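You operate a simulated robot arm through the tools that you are given. There is no shell and no other tool.

You run a simulated robot arm. Do the job below in one go: nothing can be reset, and whatever is moved stays where it is left.

JOB
Wash the blue lens in the bath for 2 min.
Fine: basket down, lid on; wait till the display says DONE; leave it in.

It is judged by the outcome, as a careful person would: the job done as asked, and still so three seconds after it is handed in. It fails if anything else is knocked over, pushed out of place, dropped, spilled or broken. A push-on lid holds only when it is set on centred and level and pressed home; a screw cap is set on level and turned clockwise until tight.

ROBOT AND FRAMES
A 7-joint arm with a two-finger parallel gripper, fixed in place. Base frame: the origin is at the foot of the arm, x ahead of it, y to its left, z up; the work surface is at about z = 0.862. Units: m, rad, N and s.
With the tool pointing down near the work surface it reaches from about 0.3 to 0.7 m from the base axis. Its first joint turns from -1.152 to 1.152 rad. Payload 1.57 kg.
Tool frame: the origin (TCP) lies between the finger pads and is the grasp point; the fingertips stand 0.03 m ahead of it; z points along the fingers, y is the line along which they close. Largest opening 0.11 m; finger width 0.024, thickness 0.012; the body of the gripper, 0.048 by 0.112 m, starts 0.078 m behind the TCP.
Orientation is told as [roll, pitch, yaw] about the base's x, y, z axes, in that order, counted from this pose: with the fingers straight down and closing along the base's y, the tool's x points along the base's -x, its y along +y and its z along -z.

CONTROLS
- The arm moves only by the tool servo_tool. Its arguments are lists of equal length, an entry for each row: "linear": the shift along the tool's x, y, z in units of 150 mm (1.0 is 150 mm), a list of three; "turn": the turn, a rotation vector about the tool's x, y, z in units of 60 degrees (1.0 is 60 degrees), a list of three; "jaw": the closure in counts, from 0 (fully open) to 255 (shut). In form: {"linear": [[tx, ty, tz], ...], "turn": [[wx, wy, wz], ...], "jaw": [jaw, ...]}. A call has 1 to 20 rows; each row is the pose to reach, as a shift and turn from the pose commanded when the call began, along the tool's axes at that moment. A call with a number of a shift or a turn outside -1 to 1 is refused whole. Each row takes 0.2 s and may step no farther than 0.05 m and 0.15 rad from the row before; otherwise, or with a gripper value out of range, the whole call is refused. A pose out of reach is approached as far as the arm can. The call stops where the force on the tool passes 40 N (or 10 N more than at its start, if that is more) or the arm is blocked; 0.2 s more then pass. The fingers move at their own pace (about 0.108 m/s each) and stop on an object; they squeeze with about 43 N. The grip force told is the motor's: it shows also when the fingers shut on nothing. Time passes only in rows, and 0.2 s behind the last, so rows that repeat a pose let the fingers close. The reply holds the time, the measured pose of the TCP, the force on the tool along the base axes, the opening and the grip force, in the units named above and with some noise, with the torque about the TCP (base axes, N m) and any sound that the robot's microphone picked up.
- Cameras (640 x 400 px; columns grow to the right, rows downward): "scene" is fixed at [0.1613, -0.3909, 1.3978]; the picture's right is [0.81, -0.58, 0.00], its down [-0.37, -0.51, -0.78] and it looks along [0.45, 0.63, -0.63] (base axes); focal length 239 px, centre (320, 200). "wrist" rides on the gripper at [0.07, 0.016, -0.141] in the tool frame; the picture's right is [-0.23, 0.97, 0.00], its down [-0.85, -0.20, -0.48] and it looks along [-0.47, -0.11, 0.88] (tool axes); focal length 222 px, centre (320, 200). There is no depth. A picture from a camera that has moved, and an enlarged one, comes with that camera's place and axes in the base frame and with its lens.
- camera(camera): a new picture of that camera. No time passes.
- enlarge(camera, box): a new picture of the part [left, top, right, bottom] of that camera's present view, enlarged. No time passes.
- sign_off(): hands the job in; it is judged then, once.

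Nothing tells you positions but the pictures and the camera data. Unless the task says otherwise, let go and move clear before handing in.

The tools are called after "Request:" as name(argument=value, ...) on one line, values as JSON. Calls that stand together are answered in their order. servo_tool: Moves the arm, as the interface text tells. Its arguments: {"type":"object","properties":{"linear":{"type":"array"},"turn":{"type":"array"},"jaw":{"type":"array"}},"required":["linear","turn","jaw"]} The other tools are called the same way: camera (camera) takes a picture; enlarge (camera, box) takes an enlarged picture of a part of a camera's view; sign_off () hands the job in.

At the start:

```text
t: 0.0
position: [0.4249, -0.0291, 1.2391]
tool_rot: [0.0, -0.001, 0.001]
force: [-1.0, -0.2, 0.1]
wrist_torque: [0.01, -0.03, 0.0]
finger_gap: 0.1099
grip_force: 0.0
```

scene: 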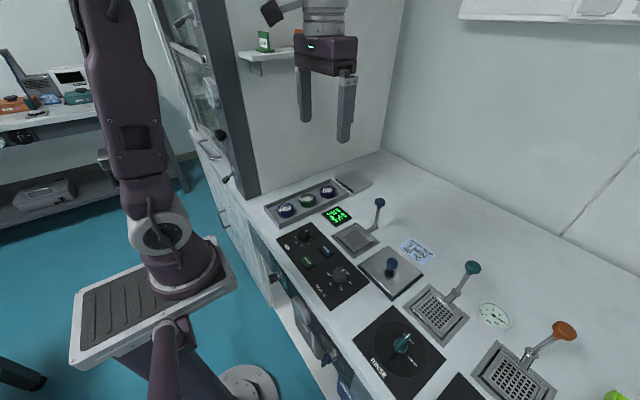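
wrist: 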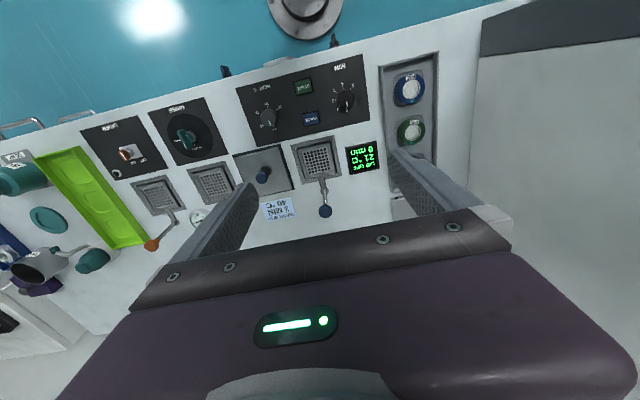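

I see a worktop with a control panel, baskets with handles, a lid over a bath, a display and a tray of lenses. I'll look closer before moving anything.

Request:
enlarge(camera="scene", box=[250, 160, 450, 310])

Request:
enlarge(camera="scene", box=[340, 240, 640, 400])

Request:
enlarge(camera="wrist", box=[220, 40, 460, 230])

Request:
enlarge(camera="wrist", box=[0, 80, 280, 320])

```text
2.67 times, centred on (350, 235) of scene
camera zoom: at [0.1613, -0.3909, 1.3978], right [0.81, -0.58, 0.0], down [-0.37, -0.51, -0.78], along [0.45, 0.63, -0.63], focal length 637 px, centre (240, 107)
```

zoom: 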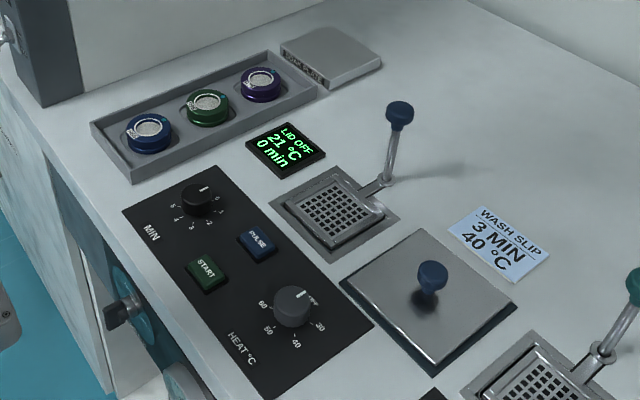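

```text
2.13 times, centred on (490, 320) of scene
camera zoom: at [0.1613, -0.3909, 1.3978], right [0.81, -0.58, 0.0], down [-0.37, -0.51, -0.78], along [0.45, 0.63, -0.63], focal length 510 px, centre (-43, -56)
```

zoom: 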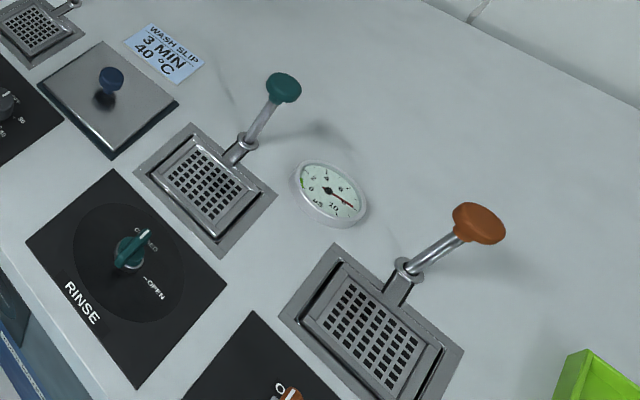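

```text
2.11 times, centred on (340, 135) of wrist
camera zoom: at [0.3564, -0.0126, 1.3809], right [0.23, 0.97, 0.0], down [0.85, -0.2, 0.48], along [0.47, -0.11, -0.88], focal length 468 px, centre (278, 337)
```

zoom: 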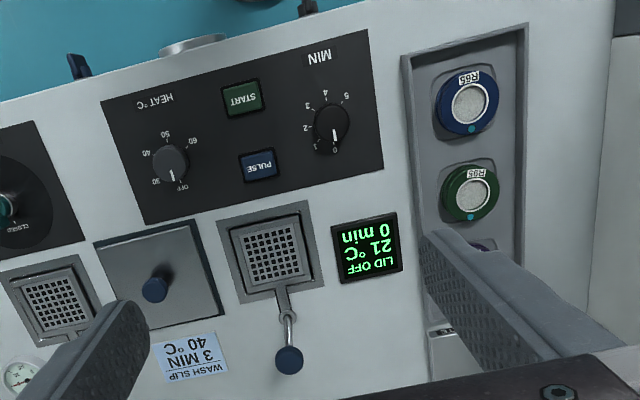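

```text
1.67 times, centred on (140, 200) of wrist
camera zoom: at [0.3564, -0.0126, 1.3809], right [0.23, 0.97, 0.0], down [0.85, -0.2, 0.48], along [0.47, -0.11, -0.88], focal length 370 px, centre (620, 200)
```

zoom: 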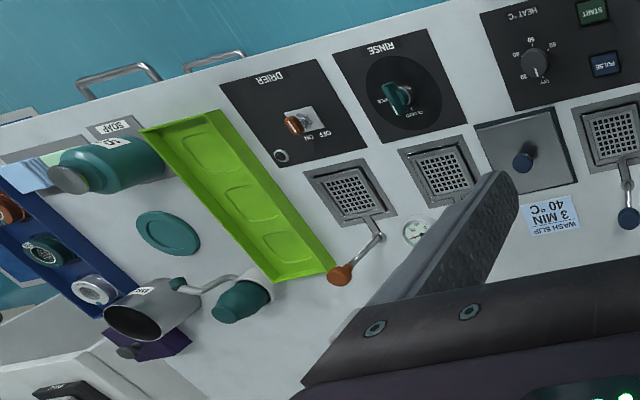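

Lens tray is around (0.42, 0.155), the blue-handled basket around (0.52, -0.06) with its knob at (0.61, -0.06, 0.957), and the lid is parked at about (0.525, -0.19). I'll drop the wrist camera nearer for a better look at the basket and lid.

Request:
servo_tool(linear=[[0.0, -0.05, 0.2], [0.0, -0.1, 0.4], [0.0, -0.15, 0.6], [0.0, -0.2, 0.8], [0.0, -0.2, 0.9], [0.0, -0.2, 0.9]], turn=[[0, 0, 0], [0, 0, 0], [0, 0, 0], [0, 0, 0], [0, 0, 0], [0, 0, 0]], jaw=[0, 0, 0, 0, 0, 0])

Request:
camera(camera="wrist")

Request:
enlarge(camera="wrist", box=[200, 60, 480, 235])

Request:
enlarge(camera="scene", box=[310, 180, 430, 260])

Request:
enlarge(camera="scene", box=[340, 230, 460, 310])

Request:
enlarge(camera="scene", box=[260, 170, 380, 250])

```text
t: 1.4
position: [0.4259, -0.0599, 1.1035]
tool_rot: [0.0, 0.001, 0.0]
force: [-0.4, 0.8, 0.9]
wrist_torque: [0.0, 0.01, 0.01]
finger_gap: 0.1099
grip_force: 0.1
```

```text
taken
camera wrist: at [0.3566, -0.0423, 1.246], right [0.23, 0.97, 0.0], down [0.85, -0.2, 0.48], along [0.47, -0.11, -0.88], focal length 222 px, centre (320, 200)
```

wrist: 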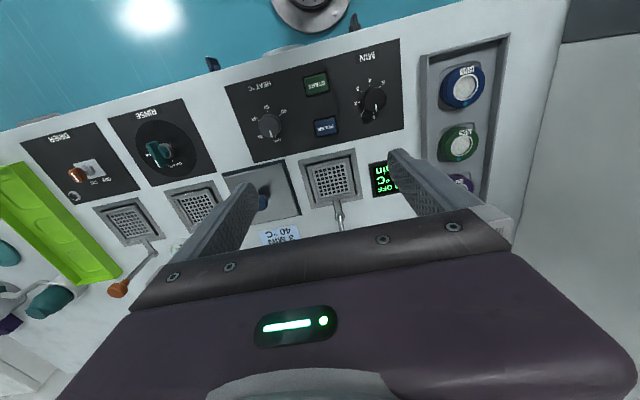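

```text
2.29 times, centred on (340, 148) of wrist
camera zoom: at [0.3566, -0.0423, 1.246], right [0.23, 0.97, 0.0], down [0.85, -0.2, 0.48], along [0.47, -0.11, -0.88], focal length 508 px, centre (274, 320)
```

zoom: 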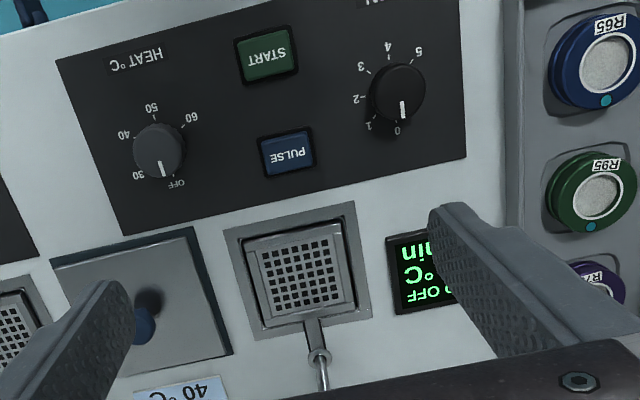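

```text
5.00 times, centred on (370, 220) of scene
camera zoom: at [0.1613, -0.3909, 1.3978], right [0.81, -0.58, 0.0], down [-0.37, -0.51, -0.78], along [0.45, 0.63, -0.63], focal length 1195 px, centre (70, 100)
```

zoom: 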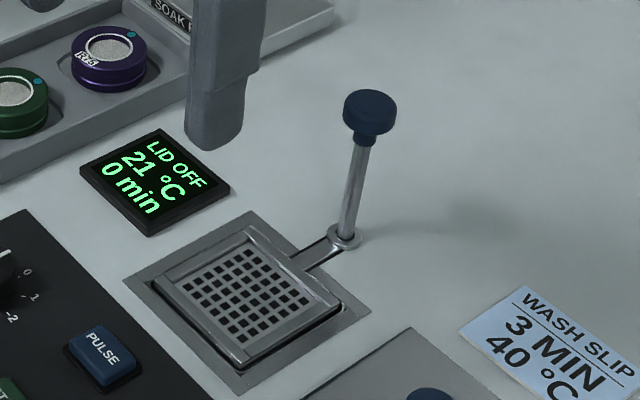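

```text
5.00 times, centred on (400, 270) of scene
camera zoom: at [0.1613, -0.3909, 1.3978], right [0.81, -0.58, 0.0], down [-0.37, -0.51, -0.78], along [0.45, 0.63, -0.63], focal length 1195 px, centre (-80, -150)
```

zoom: 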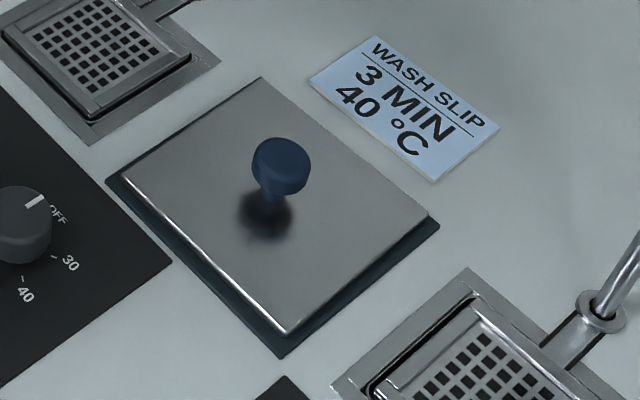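

```text
5.00 times, centred on (320, 210) of scene
camera zoom: at [0.1613, -0.3909, 1.3978], right [0.81, -0.58, 0.0], down [-0.37, -0.51, -0.78], along [0.45, 0.63, -0.63], focal length 1195 px, centre (320, 150)
```

zoom: 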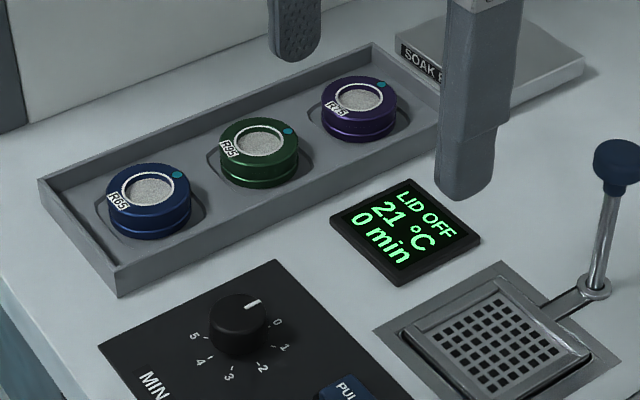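

The basket floor sits just under counter level (raised), its rod and knob stand vertically behind it. I'll move over the lens tray to see the blue lens and the small "SOAK" box more clearly.

Request:
servo_tool(linear=[[0.0, 0.3, 0.0], [0.0, 0.6, 0.0], [0.0, 0.8, 0.0], [0.0, 1.0, 0.0], [0.0, 1.0, 0.0]], turn=[[0, 0, 0], [0, 0, 0], [0, 0, 0], [0, 0, 0], [0, 0, 0]], jaw=[0, 0, 0, 0, 0])

Request:
camera(camera="wrist")

Request:
enlarge(camera="wrist", box=[240, 40, 440, 240])

Request:
enlarge(camera="wrist", box=[80, 40, 280, 240])

Request:
enlarge(camera="scene", box=[320, 160, 380, 200])

```text
t: 2.6
position: [0.4258, 0.0914, 1.1032]
tool_rot: [0.0, -0.002, 0.001]
force: [0.7, -0.2, -0.5]
wrist_torque: [-0.04, 0.03, -0.02]
finger_gap: 0.11
grip_force: 0.0
```

```text
taken
camera wrist: at [0.3565, 0.1084, 1.2451], right [0.23, 0.97, 0.0], down [0.85, -0.2, 0.48], along [0.47, -0.11, -0.88], focal length 222 px, centre (320, 200)
```

wrist: 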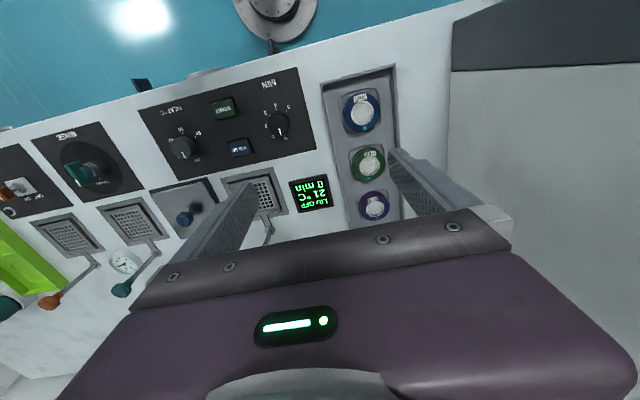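

```text
2.00 times, centred on (340, 140) of wrist
camera zoom: at [0.3565, 0.1084, 1.2451], right [0.23, 0.97, 0.0], down [0.85, -0.2, 0.48], along [0.47, -0.11, -0.88], focal length 444 px, centre (280, 320)
```

zoom: 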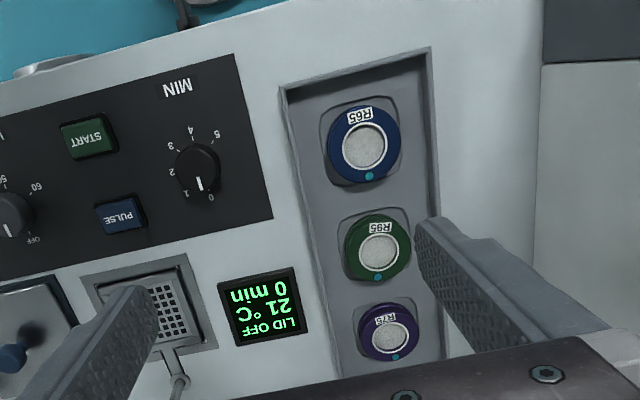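

```text
2.00 times, centred on (180, 140) of wrist
camera zoom: at [0.3565, 0.1084, 1.2451], right [0.23, 0.97, 0.0], down [0.85, -0.2, 0.48], along [0.47, -0.11, -0.88], focal length 444 px, centre (600, 320)
```

zoom: 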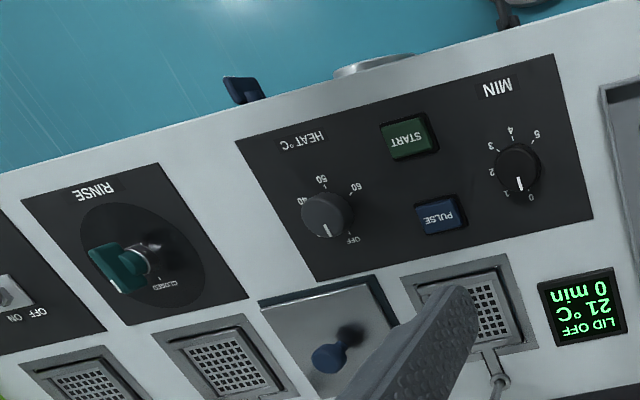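

```text
10.00 times, centred on (350, 180) of scene
camera zoom: at [0.1613, -0.3909, 1.3978], right [0.81, -0.58, 0.0], down [-0.37, -0.51, -0.78], along [0.45, 0.63, -0.63], focal length 2390 px, centre (20, 400)
```

zoom: 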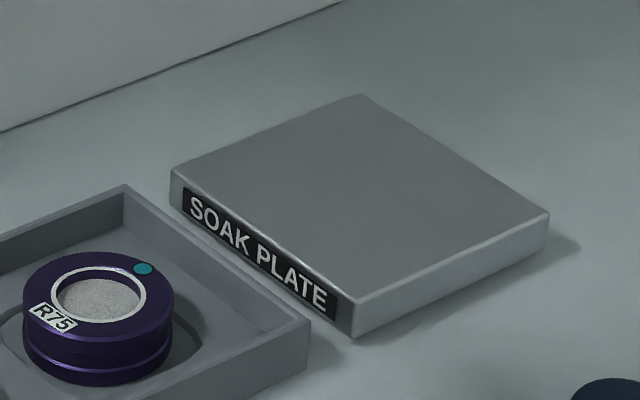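

The SOAK PLATE isn't needed. The MIN dial is at about (0.405, 0.031), 0 towards +x and 45° per minute clockwise; the blue R65 lens is near (0.418, 0.161). I'll hover lower over the lens to measure its height and the tray walls.

Request:
servo_tool(linear=[[0.02, 0.15, 0.25], [0.04, 0.3, 0.45], [0.053, 0.46, 0.6], [0.053, 0.46, 0.75], [0.053, 0.46, 0.75]], turn=[[0, 0, 0], [0, 0, 0], [0, 0, 0], [0, 0, 0], [0, 0, 0]], jaw=[0, 50, 105, 105, 105])

Request:
enlarge(camera="wrist", box=[200, 80, 440, 240])

Request:
enlarge(camera="scene", box=[240, 140, 360, 230])

```text
t: 3.8
position: [0.4171, 0.1584, 0.9915]
tool_rot: [0.002, -0.001, -0.001]
force: [-1.1, -0.1, -0.1]
wrist_torque: [0.01, -0.02, 0.01]
finger_gap: 0.0647
grip_force: 0.1
```

```text
2.50 times, centred on (320, 160) of wrist
camera zoom: at [0.3479, 0.1763, 1.133], right [0.23, 0.97, 0.0], down [0.85, -0.2, 0.48], along [0.47, -0.11, -0.88], focal length 555 px, centre (320, 300)
```

zoom: 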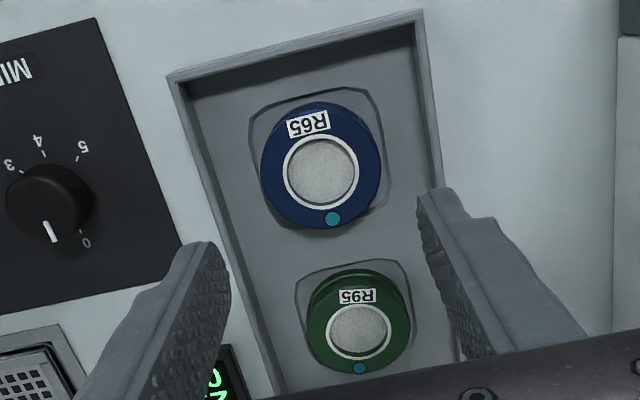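

```text
4.44 times, centred on (300, 185) of scene
camera zoom: at [0.1613, -0.3909, 1.3978], right [0.81, -0.58, 0.0], down [-0.37, -0.51, -0.78], along [0.45, 0.63, -0.63], focal length 1062 px, centre (409, 267)
```

zoom: 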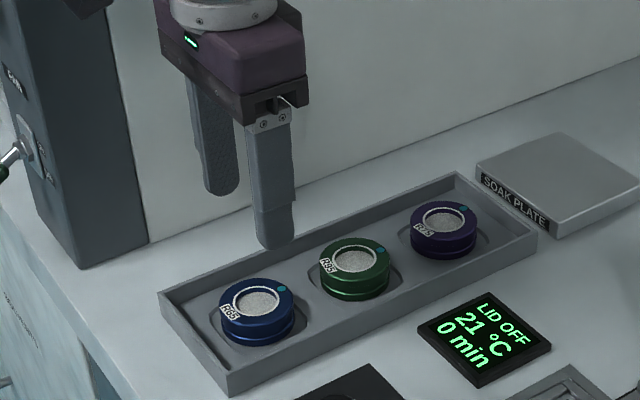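

The lens is centred near (0.4186, 0.1598) with its top around z 0.88, diameter about 56 mm, and the tray walls leave room for partly open fingers. I'll go down to just overlap the lens top and check.

Request:
servo_tool(linear=[[-0.01, 0.009, 0.2], [-0.01, 0.009, 0.4], [-0.01, 0.009, 0.5], [-0.01, 0.009, 0.57], [-0.01, 0.009, 0.57]], turn=[[0, 0, 0], [0, 0, 0], [0, 0, 0], [0, 0, 0], [0, 0, 0]], jaw=[105, 105, 105, 105, 105])

Request:
enlarge(camera="wrist", box=[220, 100, 420, 240])

Request:
enlarge(camera="scene", box=[250, 170, 340, 230])

```text
t: 5.0
position: [0.4181, 0.1604, 0.9067]
tool_rot: [0.002, -0.001, -0.001]
force: [0.3, 0.0, 0.9]
wrist_torque: [-0.02, -0.04, -0.01]
finger_gap: 0.0647
grip_force: 0.1
```

```text
2.86 times, centred on (320, 170) of wrist
camera zoom: at [0.3497, 0.177, 1.0479], right [0.23, 0.97, 0.0], down [0.85, -0.2, 0.48], along [0.47, -0.11, -0.88], focal length 635 px, centre (320, 286)
```

zoom: 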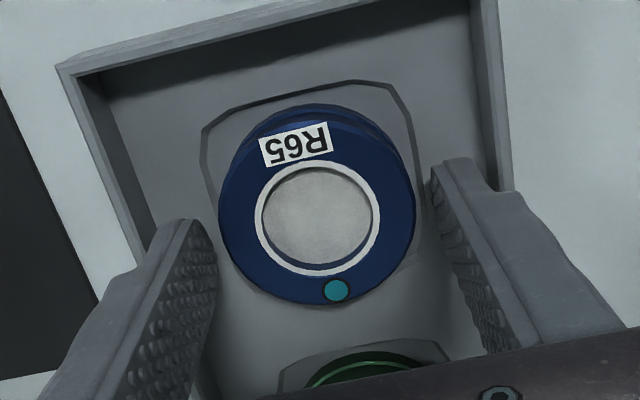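

```text
6.67 times, centred on (295, 200) of scene
camera zoom: at [0.1613, -0.3909, 1.3978], right [0.81, -0.58, 0.0], down [-0.37, -0.51, -0.78], along [0.45, 0.63, -0.63], focal length 1593 px, centre (487, 200)
```

zoom: 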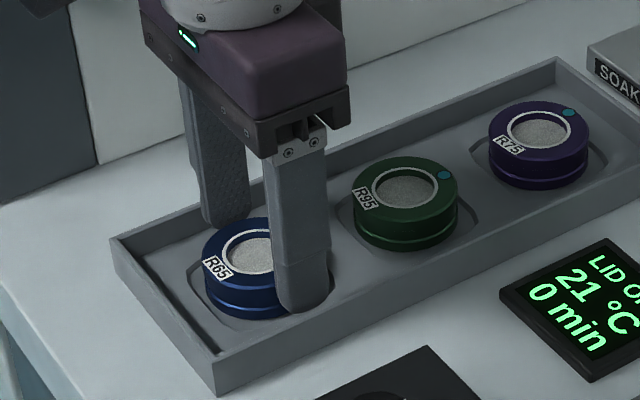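

The fingers straddle the lens with clearance on both sides. I'll go 7 mm lower, then close.

Request:
servo_tool(linear=[[0, -0.006, 0.02], [0, -0.006, 0.035], [0, -0.006, 0.047], [0, -0.006, 0.047]], turn=[[0, 0, 0], [0, 0, 0], [0, 0, 0], [0, 0, 0]], jaw=[105, 105, 105, 105])

Request:
enlarge(camera="scene", box=[260, 180, 320, 220])

```text
t: 6.0
position: [0.4187, 0.1592, 0.899]
tool_rot: [0.0, -0.001, 0.002]
force: [0.6, -0.1, -0.2]
wrist_torque: [0.01, 0.0, 0.03]
finger_gap: 0.0648
grip_force: 0.0
```

```text
10.00 times, centred on (290, 200) of scene
camera zoom: at [0.1613, -0.3909, 1.3978], right [0.81, -0.58, 0.0], down [-0.37, -0.51, -0.78], along [0.45, 0.63, -0.63], focal length 2390 px, centre (620, 200)
```

zoom: 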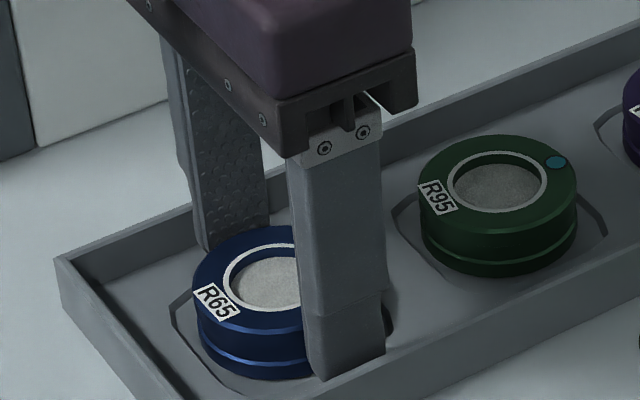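

Fingers are down beside the lens without contact. Closing on it now.

Request:
servo_tool(linear=[[0, 0, 0], [0, 0, 0], [0, 0, 0], [0, 0, 0]], turn=[[0, 0, 0], [0, 0, 0], [0, 0, 0], [0, 0, 0]], jaw=[150, 150, 150, 150])

Request:
enlarge(camera="scene", box=[260, 180, 320, 220])

```text
t: 7.0
position: [0.4188, 0.1594, 0.8994]
tool_rot: [0.0, -0.002, -0.003]
force: [0.1, -0.5, 0.3]
wrist_torque: [0.03, 0.02, 0.01]
finger_gap: 0.0534
grip_force: 42.6
```

```text
10.00 times, centred on (290, 200) of scene
camera zoom: at [0.1613, -0.3909, 1.3978], right [0.81, -0.58, 0.0], down [-0.37, -0.51, -0.78], along [0.45, 0.63, -0.63], focal length 2390 px, centre (620, 200)
```

zoom: 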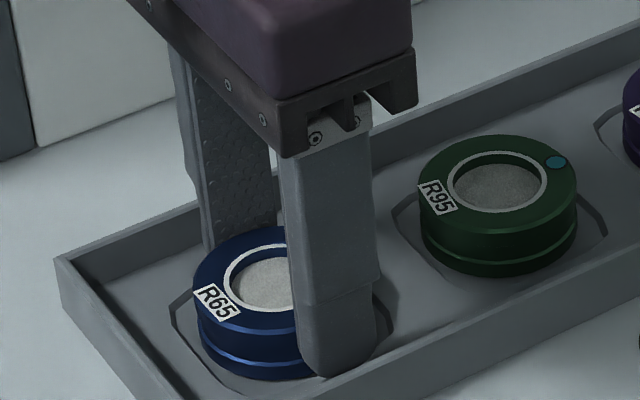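

The lens is gripped (53 mm). Lifting straight up and checking it hangs level.

Request:
servo_tool(linear=[[0, 0, -0.1], [0, 0, -0.25], [0, 0, -0.45], [0, 0, -0.65], [0, 0, -0.8], [0, 0, -0.8]], turn=[[0, 0, 0], [0, 0, 0], [0, 0, 0], [0, 0, 0], [0, 0, 0], [0, 0, 0]], jaw=[150, 150, 150, 150, 150, 150])

Request:
camera(camera="wrist")

Request:
enlarge(camera="scene", box=[250, 110, 370, 210])

Request:
enlarge(camera="scene", box=[325, 190, 415, 270])

```text
t: 8.4
position: [0.4193, 0.1596, 1.0193]
tool_rot: [0.001, -0.001, -0.001]
force: [0.1, -0.6, -0.5]
wrist_torque: [0.01, 0.0, -0.01]
finger_gap: 0.0533
grip_force: 42.5
```

```text
taken
camera wrist: at [0.3502, 0.1771, 1.1606], right [0.23, 0.97, 0.0], down [0.85, -0.2, 0.48], along [0.47, -0.11, -0.88], focal length 222 px, centre (320, 200)
```

wrist: 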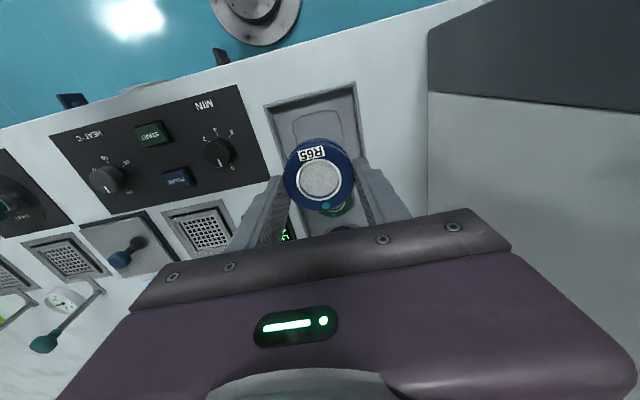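

```text
4.00 times, centred on (310, 160) of scene
camera zoom: at [0.1613, -0.3909, 1.3978], right [0.81, -0.58, 0.0], down [-0.37, -0.51, -0.78], along [0.45, 0.63, -0.63], focal length 956 px, centre (360, 360)
```

zoom: 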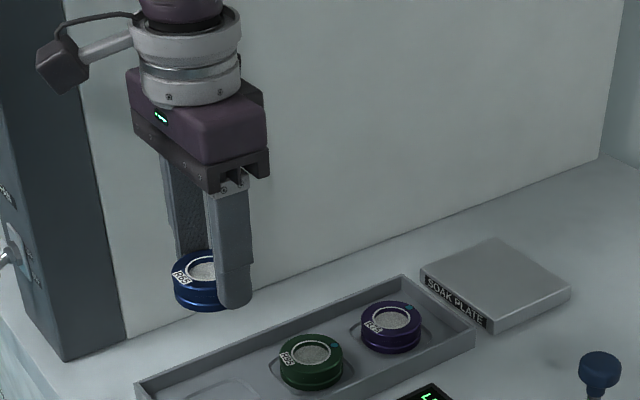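

```text
5.00 times, centred on (370, 230) of scene
camera zoom: at [0.1613, -0.3909, 1.3978], right [0.81, -0.58, 0.0], down [-0.37, -0.51, -0.78], along [0.45, 0.63, -0.63], focal length 1195 px, centre (70, 50)
```

zoom: 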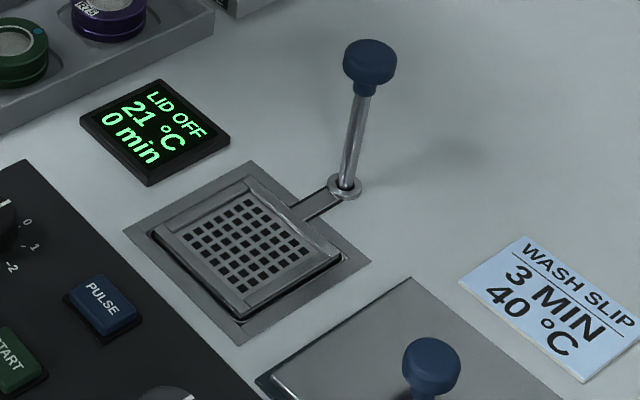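

The lens hangs level. Now carrying it across to hover beside the basket and look at the basket from above.

Request:
servo_tool(linear=[[0, -0.2, 0], [0, -0.5, 0], [0, -0.8, 0], [0, -1.0, 0], [0, -1.0, 0]], turn=[[0, 0, 0], [0, 0, 0], [0, 0, 0], [0, 0, 0], [0, 0, 0]], jaw=[150, 150, 150, 150, 150])

Request:
servo_tool(linear=[[0, -0.2, 0], [0, -0.35, 0], [0, -0.46, 0], [0, -0.46, 0]], turn=[[0, 0, 0], [0, 0, 0], [0, 0, 0], [0, 0, 0]], jaw=[150, 150, 150, 150])

Request:
camera(camera="wrist")

Request:
enlarge(camera="wrist", box=[220, 120, 420, 260])

```text
t: 9.6
position: [0.4193, 0.0092, 1.0203]
tool_rot: [-0.001, 0.0, 0.0]
force: [-0.7, -0.3, -1.1]
wrist_torque: [-0.02, 0.0, 0.0]
finger_gap: 0.0533
grip_force: 43.0
```

```text
t: 10.6
position: [0.4185, -0.061, 1.0183]
tool_rot: [0.001, 0.0, -0.001]
force: [-0.2, -0.2, -0.7]
wrist_torque: [-0.02, 0.03, 0.02]
finger_gap: 0.0534
grip_force: 42.3
```

```text
taken
camera wrist: at [0.3499, -0.0432, 1.1607], right [0.23, 0.97, 0.0], down [0.85, -0.2, 0.48], along [0.47, -0.11, -0.88], focal length 222 px, centre (320, 200)
```

wrist: 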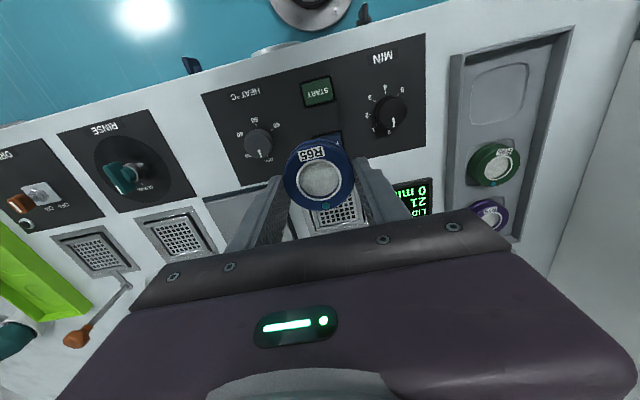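

```text
2.86 times, centred on (320, 190) of wrist
camera zoom: at [0.3499, -0.0432, 1.1607], right [0.23, 0.97, 0.0], down [0.85, -0.2, 0.48], along [0.47, -0.11, -0.88], focal length 635 px, centre (320, 229)
```

zoom: 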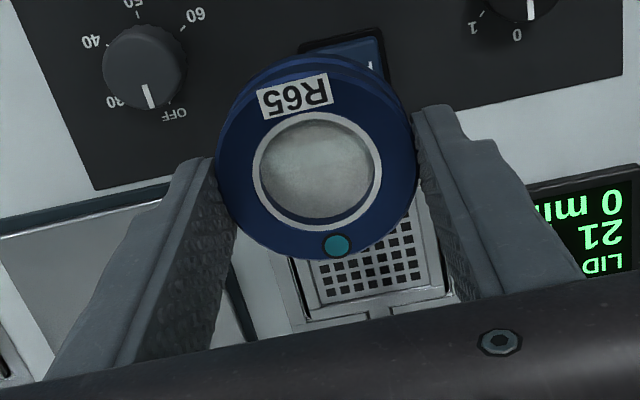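

The lens hides the basket in this view. I'll raise slightly and move past it in x so the basket shows above the lens in the picture.

Request:
servo_tool(linear=[[-0.1, 0, -0.1], [-0.3, 0, -0.2], [-0.6, 0, -0.27], [-0.85, 0, -0.27], [-1.0, 0, -0.27], [-1.0, 0, -0.27]], turn=[[0, 0, 0], [0, 0, 0], [0, 0, 0], [0, 0, 0], [0, 0, 0], [0, 0, 0]], jaw=[150, 150, 150, 150, 150, 150])

Request:
camera(camera="wrist")

Request:
enlarge(camera="wrist", box=[230, 30, 410, 150])

```text
t: 12.0
position: [0.5697, -0.0601, 1.0592]
tool_rot: [0.001, -0.001, -0.002]
force: [-0.7, 0.4, -0.2]
wrist_torque: [-0.02, 0.0, 0.02]
finger_gap: 0.0535
grip_force: 42.6
```

```text
taken
camera wrist: at [0.5001, -0.0427, 1.2015], right [0.23, 0.97, 0.0], down [0.85, -0.2, 0.48], along [0.47, -0.11, -0.88], focal length 222 px, centre (320, 200)
```

wrist: 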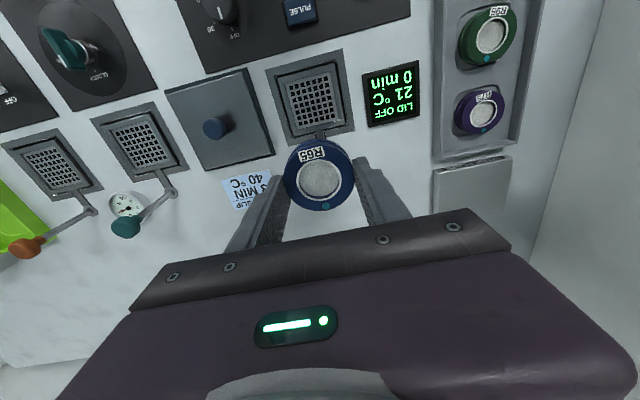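

```text
3.33 times, centred on (320, 90) of wrist
camera zoom: at [0.5001, -0.0427, 1.2015], right [0.23, 0.97, 0.0], down [0.85, -0.2, 0.48], along [0.47, -0.11, -0.88], focal length 740 px, centre (320, 567)
```

zoom: 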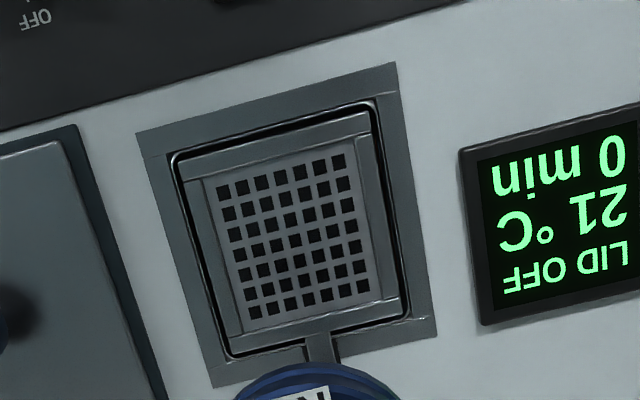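

Basket centre works out to about (0.526, -0.060) with an inside of roughly 65 mm, so the 53 mm lens fits. I'll check the basket's rim height in a strong enlargement before placing.

Request:
enlarge(camera="scene", box=[330, 218, 390, 258])

Request:
enlarge(camera="wrist", box=[265, 45, 365, 145])

```text
10.00 times, centred on (360, 238) of scene
camera zoom: at [0.1613, -0.3909, 1.3978], right [0.81, -0.58, 0.0], down [-0.37, -0.51, -0.78], along [0.45, 0.63, -0.63], focal length 2390 px, centre (-80, -180)
```

zoom: 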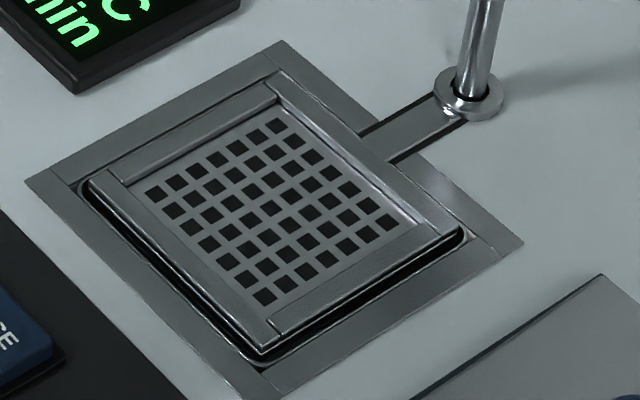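

```text
4.00 times, centred on (315, 95) of wrist
camera zoom: at [0.5001, -0.0427, 1.2015], right [0.23, 0.97, 0.0], down [0.85, -0.2, 0.48], along [0.47, -0.11, -0.88], focal length 888 px, centre (340, 620)
```

zoom: 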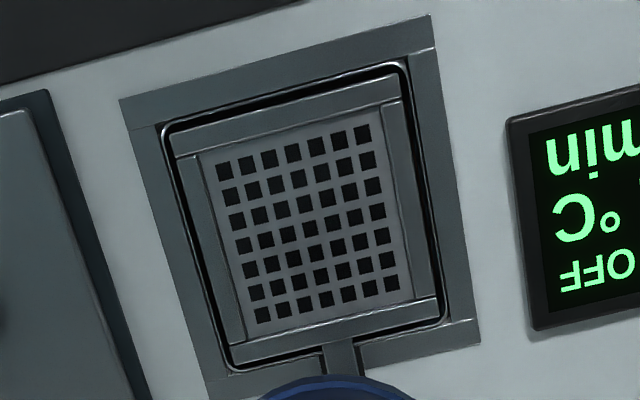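

The basket rim is only about 5 mm high, so the fingertips will stay above it. Moving over the basket centre and down to just above it.

Request:
servo_tool(linear=[[0.15, -0.002, 0], [0.291, -0.002, 0], [0.291, -0.002, 0.2], [0.291, -0.002, 0.4], [0.291, -0.002, 0.6], [0.291, -0.002, 0.75], [0.291, -0.002, 0.87], [0.291, -0.002, 0.94], [0.291, -0.002, 0.94]], turn=[[0, 0, 0], [0, 0, 0], [0, 0, 0], [0, 0, 0], [0, 0, 0], [0, 0, 0], [0, 0, 0], [0, 0, 0], [0, 0, 0]], jaw=[150, 150, 150, 150, 150, 150, 150, 150, 150])

Request:
enlarge(camera="wrist", box=[220, 100, 420, 240])

Request:
enlarge(camera="scene", box=[330, 208, 390, 258])

```text
t: 14.0
position: [0.5248, -0.0599, 0.9181]
tool_rot: [0.0, 0.0, -0.003]
force: [-0.1, -0.4, 0.0]
wrist_torque: [0.06, -0.02, -0.03]
finger_gap: 0.0534
grip_force: 42.9
```

```text
2.86 times, centred on (320, 170) of wrist
camera zoom: at [0.4561, -0.043, 1.0598], right [0.23, 0.97, 0.0], down [0.86, -0.2, 0.48], along [0.47, -0.11, -0.88], focal length 635 px, centre (320, 286)
```

zoom: 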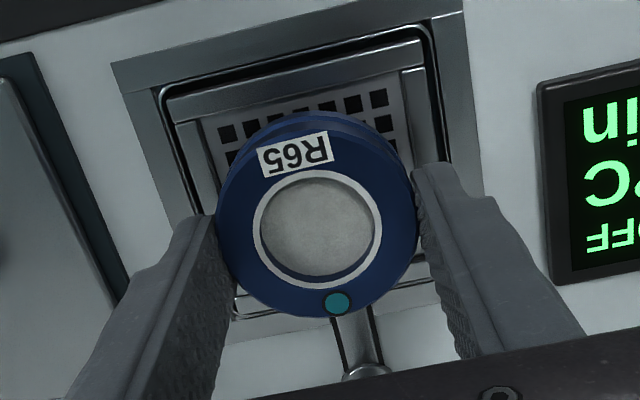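

```text
8.00 times, centred on (360, 233) of scene
camera zoom: at [0.1613, -0.3909, 1.3978], right [0.81, -0.58, 0.0], down [-0.37, -0.51, -0.78], along [0.45, 0.63, -0.63], focal length 1912 px, centre (0, -64)
```

zoom: 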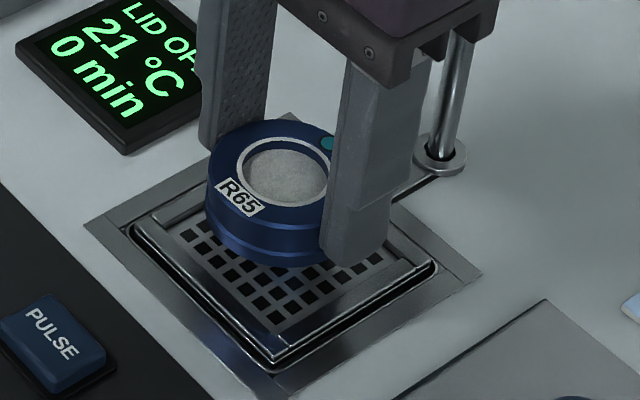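

Well aligned over the basket. Lowering in small steps, watching the force.

Request:
servo_tool(linear=[[-0.005, -0.002, 0.05], [-0.005, -0.002, 0.1], [-0.005, -0.002, 0.12], [-0.005, -0.002, 0.12]], turn=[[0, 0, 0], [0, 0, 0], [0, 0, 0], [0, 0, 0]], jaw=[150, 150, 150, 150])

Request:
enlarge(camera="scene", box=[330, 208, 390, 258])

```text
t: 15.0
position: [0.5265, -0.0602, 0.9]
tool_rot: [-0.001, 0.0, -0.001]
force: [1.2, -0.7, -0.6]
wrist_torque: [-0.01, -0.01, 0.0]
finger_gap: 0.0533
grip_force: 43.0
```

```text
8.00 times, centred on (360, 233) of scene
camera zoom: at [0.1613, -0.3909, 1.3978], right [0.81, -0.58, 0.0], down [-0.37, -0.51, -0.78], along [0.45, 0.63, -0.63], focal length 1912 px, centre (0, -64)
```

zoom: 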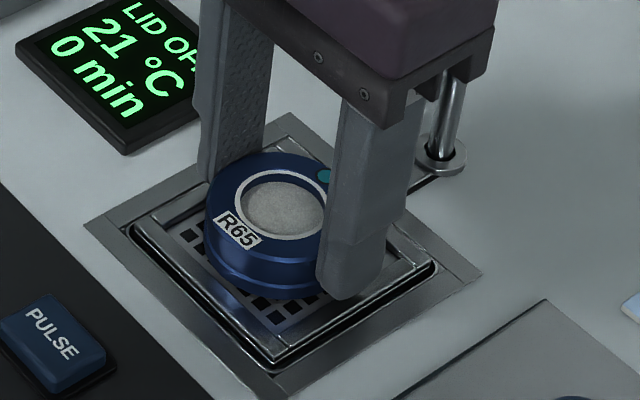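

Still free. Continuing down 3 mm at a time.

Request:
servo_tool(linear=[[0, 0, 0.01], [0, 0, 0.02], [0, 0, 0.02]], turn=[[0, 0, 0], [0, 0, 0], [0, 0, 0]], jaw=[150, 150, 150])

Request:
servo_tool(linear=[[0, 0, 0.01], [0, 0, 0.02], [0, 0, 0.02]], turn=[[0, 0, 0], [0, 0, 0], [0, 0, 0]], jaw=[150, 150, 150])

Request:
enlarge(camera="scene", box=[330, 208, 390, 258])

```text
t: 15.8
position: [0.5268, -0.0596, 0.8971]
tool_rot: [0.001, 0.0, 0.001]
force: [0.9, 0.6, 1.0]
wrist_torque: [0.01, -0.01, 0.04]
finger_gap: 0.0533
grip_force: 42.9
```

```text
t: 16.6
position: [0.5254, -0.0601, 0.895]
tool_rot: [0.0, 0.0, 0.0]
force: [-0.3, -0.3, 0.3]
wrist_torque: [-0.03, -0.02, -0.01]
finger_gap: 0.0532
grip_force: 42.8
```

```text
8.00 times, centred on (360, 233) of scene
camera zoom: at [0.1613, -0.3909, 1.3978], right [0.81, -0.58, 0.0], down [-0.37, -0.51, -0.78], along [0.45, 0.63, -0.63], focal length 1912 px, centre (0, -64)
```

zoom: 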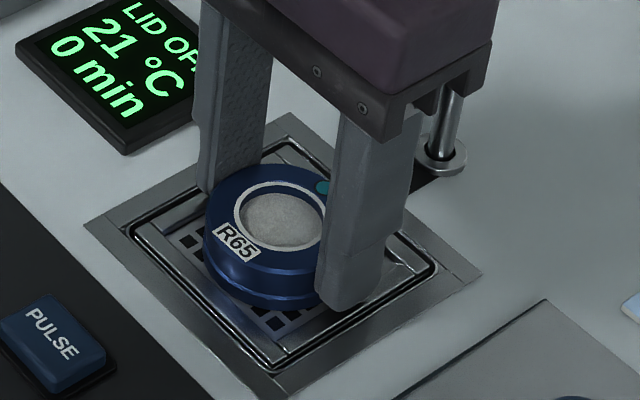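

No force yet; I'll compare the basket's rim carefully to see whether the lens is down or the basket is moving.

Request:
enlarge(camera="scene", box=[340, 226, 388, 258])

Request:
enlarge(camera="wrist", box=[220, 100, 420, 240])

```text
12.50 times, centred on (364, 242) of scene
camera zoom: at [0.1613, -0.3909, 1.3978], right [0.81, -0.58, 0.0], down [-0.37, -0.51, -0.78], along [0.45, 0.63, -0.63], focal length 2987 px, centre (-230, -325)
```

zoom: 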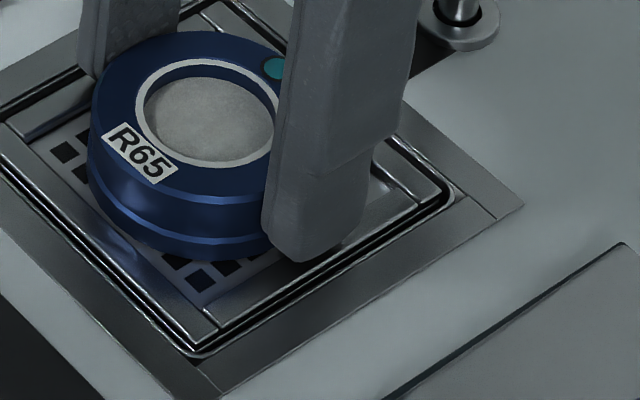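

```text
2.86 times, centred on (320, 170) of wrist
camera zoom: at [0.4571, -0.043, 1.0359], right [0.23, 0.97, 0.0], down [0.86, -0.2, 0.48], along [0.47, -0.11, -0.88], focal length 635 px, centre (320, 286)
```

zoom: 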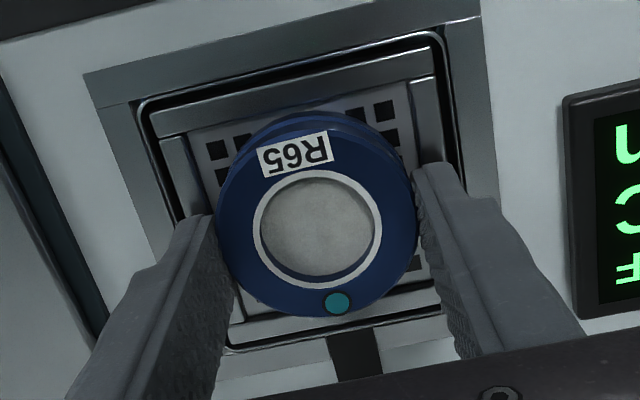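

The basket has slid down slightly (its arm has sunk in the slot) with hardly any force, so something is touching. I'll release the lens gently here, since it's at the basket floor.

Request:
servo_tool(linear=[[0, 0, 0], [0, 0, 0], [0, 0, 0], [0, 0, 0]], turn=[[0, 0, 0], [0, 0, 0], [0, 0, 0], [0, 0, 0]], jaw=[125, 115, 108, 108])

Request:
enlarge(camera="scene", box=[340, 226, 388, 258])

Request:
enlarge(camera="wrist", box=[220, 100, 420, 240])

```text
t: 17.6
position: [0.5263, -0.0615, 0.8944]
tool_rot: [0.001, -0.001, 0.0]
force: [0.0, -0.2, -0.4]
wrist_torque: [0.03, 0.02, -0.05]
finger_gap: 0.0633
grip_force: 0.1
```

```text
12.50 times, centred on (364, 242) of scene
camera zoom: at [0.1613, -0.3909, 1.3978], right [0.81, -0.58, 0.0], down [-0.37, -0.51, -0.78], along [0.45, 0.63, -0.63], focal length 2987 px, centre (-230, -325)
```

zoom: 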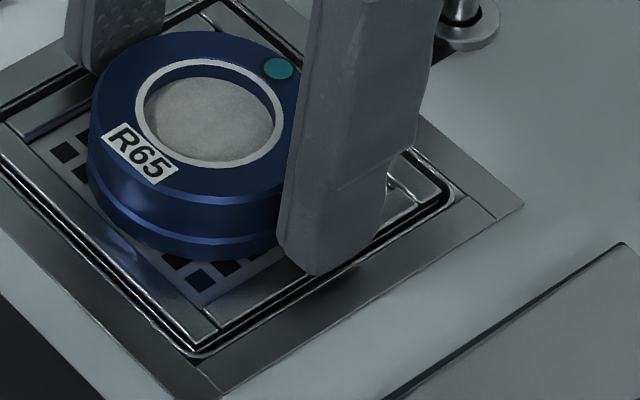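

```text
2.86 times, centred on (320, 170) of wrist
camera zoom: at [0.4572, -0.0431, 1.036], right [0.23, 0.97, 0.0], down [0.85, -0.2, 0.48], along [0.47, -0.11, -0.88], focal length 635 px, centre (320, 286)
```

zoom: 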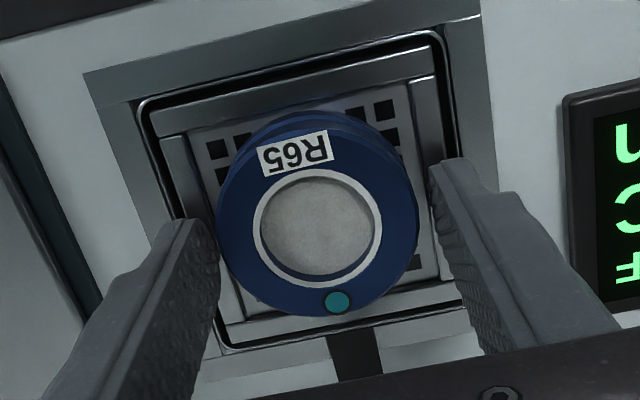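

The lens sits on the basket floor without shifting. Backing straight up.

Request:
servo_tool(linear=[[0, 0, -0.03], [0, 0, -0.1], [0, 0, -0.25], [0, 0, -0.5], [0, 0, -0.75], [0, 0, -1.0], [0, 0, -1.0]], turn=[[0, 0, 0], [0, 0, 0], [0, 0, 0], [0, 0, 0], [0, 0, 0], [0, 0, 0], [0, 0, 0]], jaw=[105, 105, 105, 105, 105, 105, 105])

Request:
enlarge(camera="scene", box=[320, 188, 420, 258])

Request:
camera(camera="wrist")

Request:
enlarge(camera="wrist", box=[220, 80, 420, 220])

```text
t: 19.2
position: [0.5253, -0.0613, 1.0456]
tool_rot: [0.0, 0.0, -0.002]
force: [0.2, -0.4, 0.4]
wrist_torque: [-0.03, 0.01, -0.01]
finger_gap: 0.0648
grip_force: 0.1
```

```text
5.71 times, centred on (370, 223) of scene
camera zoom: at [0.1613, -0.3909, 1.3978], right [0.81, -0.58, 0.0], down [-0.37, -0.51, -0.78], along [0.45, 0.63, -0.63], focal length 1365 px, centre (34, 69)
```

zoom: 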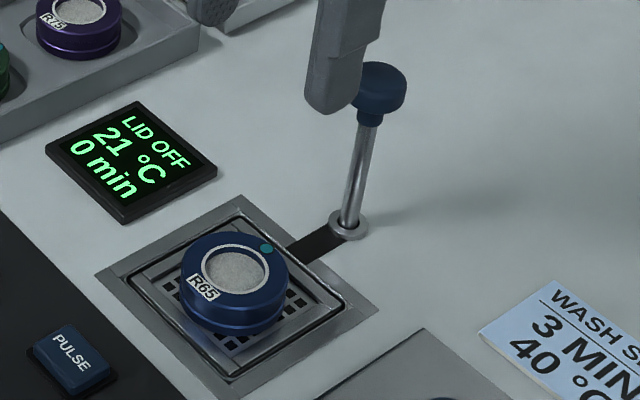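

```text
taken
camera wrist: at [0.4564, -0.0435, 1.1866], right [0.23, 0.97, 0.0], down [0.85, -0.2, 0.48], along [0.47, -0.11, -0.88], focal length 222 px, centre (320, 200)
```

wrist: 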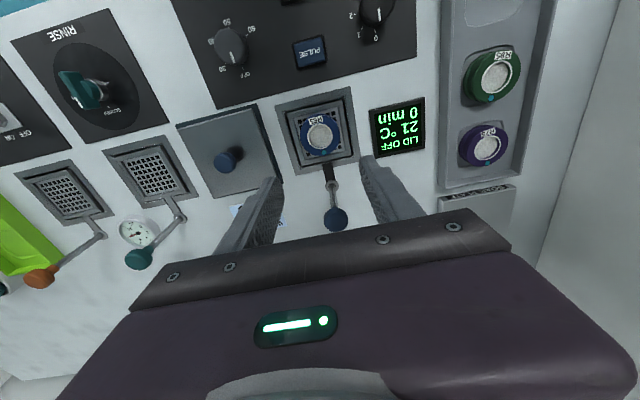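

```text
2.86 times, centred on (320, 150) of wrist
camera zoom: at [0.4564, -0.0435, 1.1866], right [0.23, 0.97, 0.0], down [0.85, -0.2, 0.48], along [0.47, -0.11, -0.88], focal length 635 px, centre (320, 343)
```

zoom: 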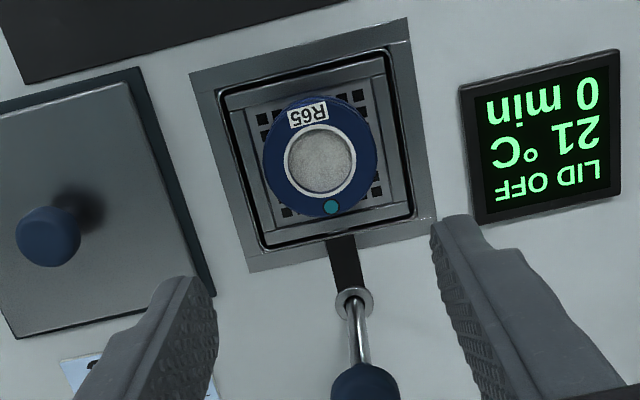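

The lens is in the basket. Next: close the fingers, go above the basket knob at about (0.61, -0.061) and look before pushing it down.

Request:
servo_tool(linear=[[-0.2, 0, 0], [-0.4, 0, 0], [-0.567, 0, 0], [-0.567, 0, 0.1], [-0.567, 0, 0.2], [-0.567, 0, 0.2]], turn=[[0, 0, 0], [0, 0, 0], [0, 0, 0], [0, 0, 0], [0, 0, 0], [0, 0, 0]], jaw=[255, 255, 255, 255, 255, 255])

Request:
enlarge(camera="scene", box=[330, 158, 430, 238])

Request:
enlarge(camera="wrist", box=[220, 80, 420, 220])

```text
t: 20.6
position: [0.6103, -0.0608, 1.0135]
tool_rot: [0.001, 0.0, -0.001]
force: [0.1, -0.2, -1.1]
wrist_torque: [-0.02, -0.06, 0.0]
finger_gap: 0.0003
grip_force: 21.2
```

```text
5.00 times, centred on (380, 198) of scene
camera zoom: at [0.1613, -0.3909, 1.3978], right [0.81, -0.58, 0.0], down [-0.37, -0.51, -0.78], along [0.45, 0.63, -0.63], focal length 1195 px, centre (20, 210)
```

zoom: 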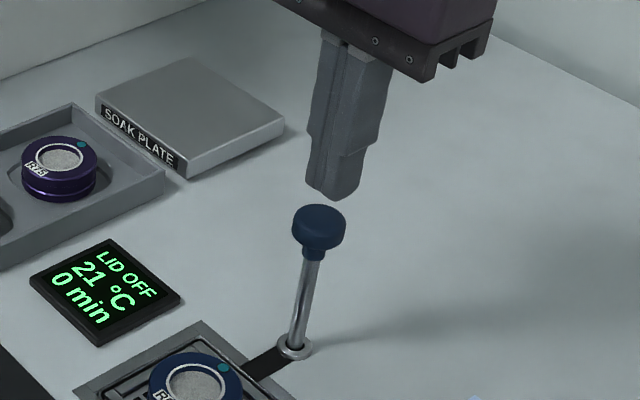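

```text
2.86 times, centred on (320, 150) of wrist
camera zoom: at [0.5421, -0.0434, 1.1559], right [0.23, 0.97, 0.0], down [0.85, -0.2, 0.48], along [0.47, -0.11, -0.88], focal length 635 px, centre (320, 343)
```

zoom: 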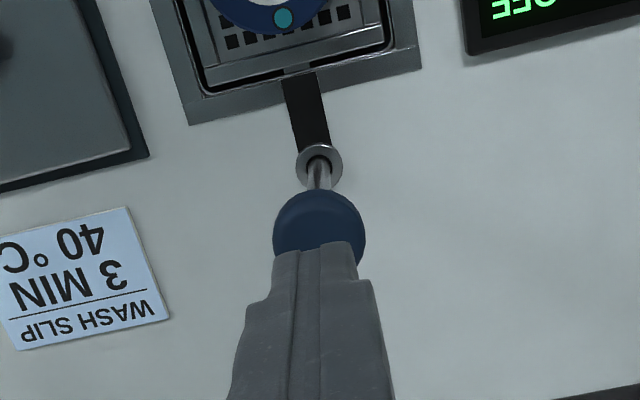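

The closed fingers are right above the knob. Pushing it down gradually.

Request:
servo_tool(linear=[[0, 0, 0.1], [0, 0, 0.2], [0, 0, 0.27], [0, 0, 0.33], [0, 0, 0.39], [0, 0, 0.39]], turn=[[0, 0, 0], [0, 0, 0], [0, 0, 0], [0, 0, 0], [0, 0, 0], [0, 0, 0]], jaw=[255, 255, 255, 255, 255, 255])

Request:
enlarge(camera="scene", box=[320, 178, 420, 258])

Request:
enlarge(camera="wrist", box=[220, 80, 420, 220])

```text
t: 22.0
position: [0.6111, -0.0605, 0.956]
tool_rot: [0.0, 0.001, 0.0]
force: [0.4, 0.3, 1.0]
wrist_torque: [-0.01, 0.01, -0.01]
finger_gap: 0.0002
grip_force: 21.4
```

```text
5.00 times, centred on (370, 218) of scene
camera zoom: at [0.1613, -0.3909, 1.3978], right [0.81, -0.58, 0.0], down [-0.37, -0.51, -0.78], along [0.45, 0.63, -0.63], focal length 1195 px, centre (70, 110)
```

zoom: 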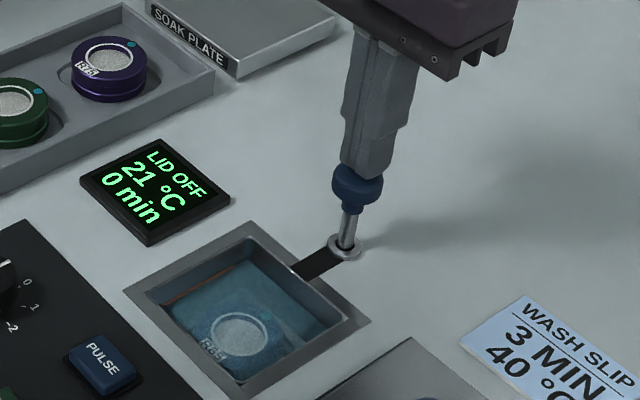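

```text
2.86 times, centred on (320, 150) of wrist
camera zoom: at [0.5419, -0.043, 1.0976], right [0.23, 0.97, 0.0], down [0.86, -0.2, 0.48], along [0.47, -0.11, -0.88], focal length 635 px, centre (320, 343)
```

zoom: 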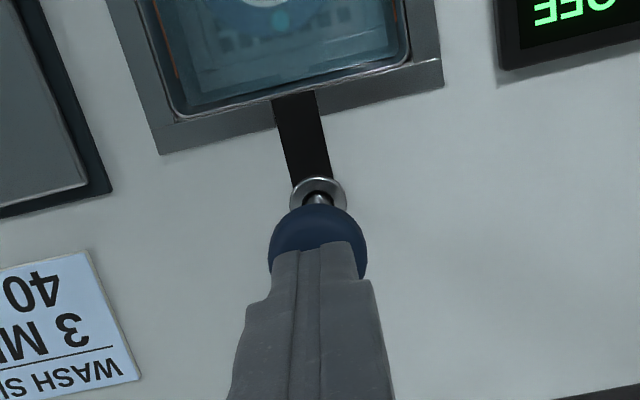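

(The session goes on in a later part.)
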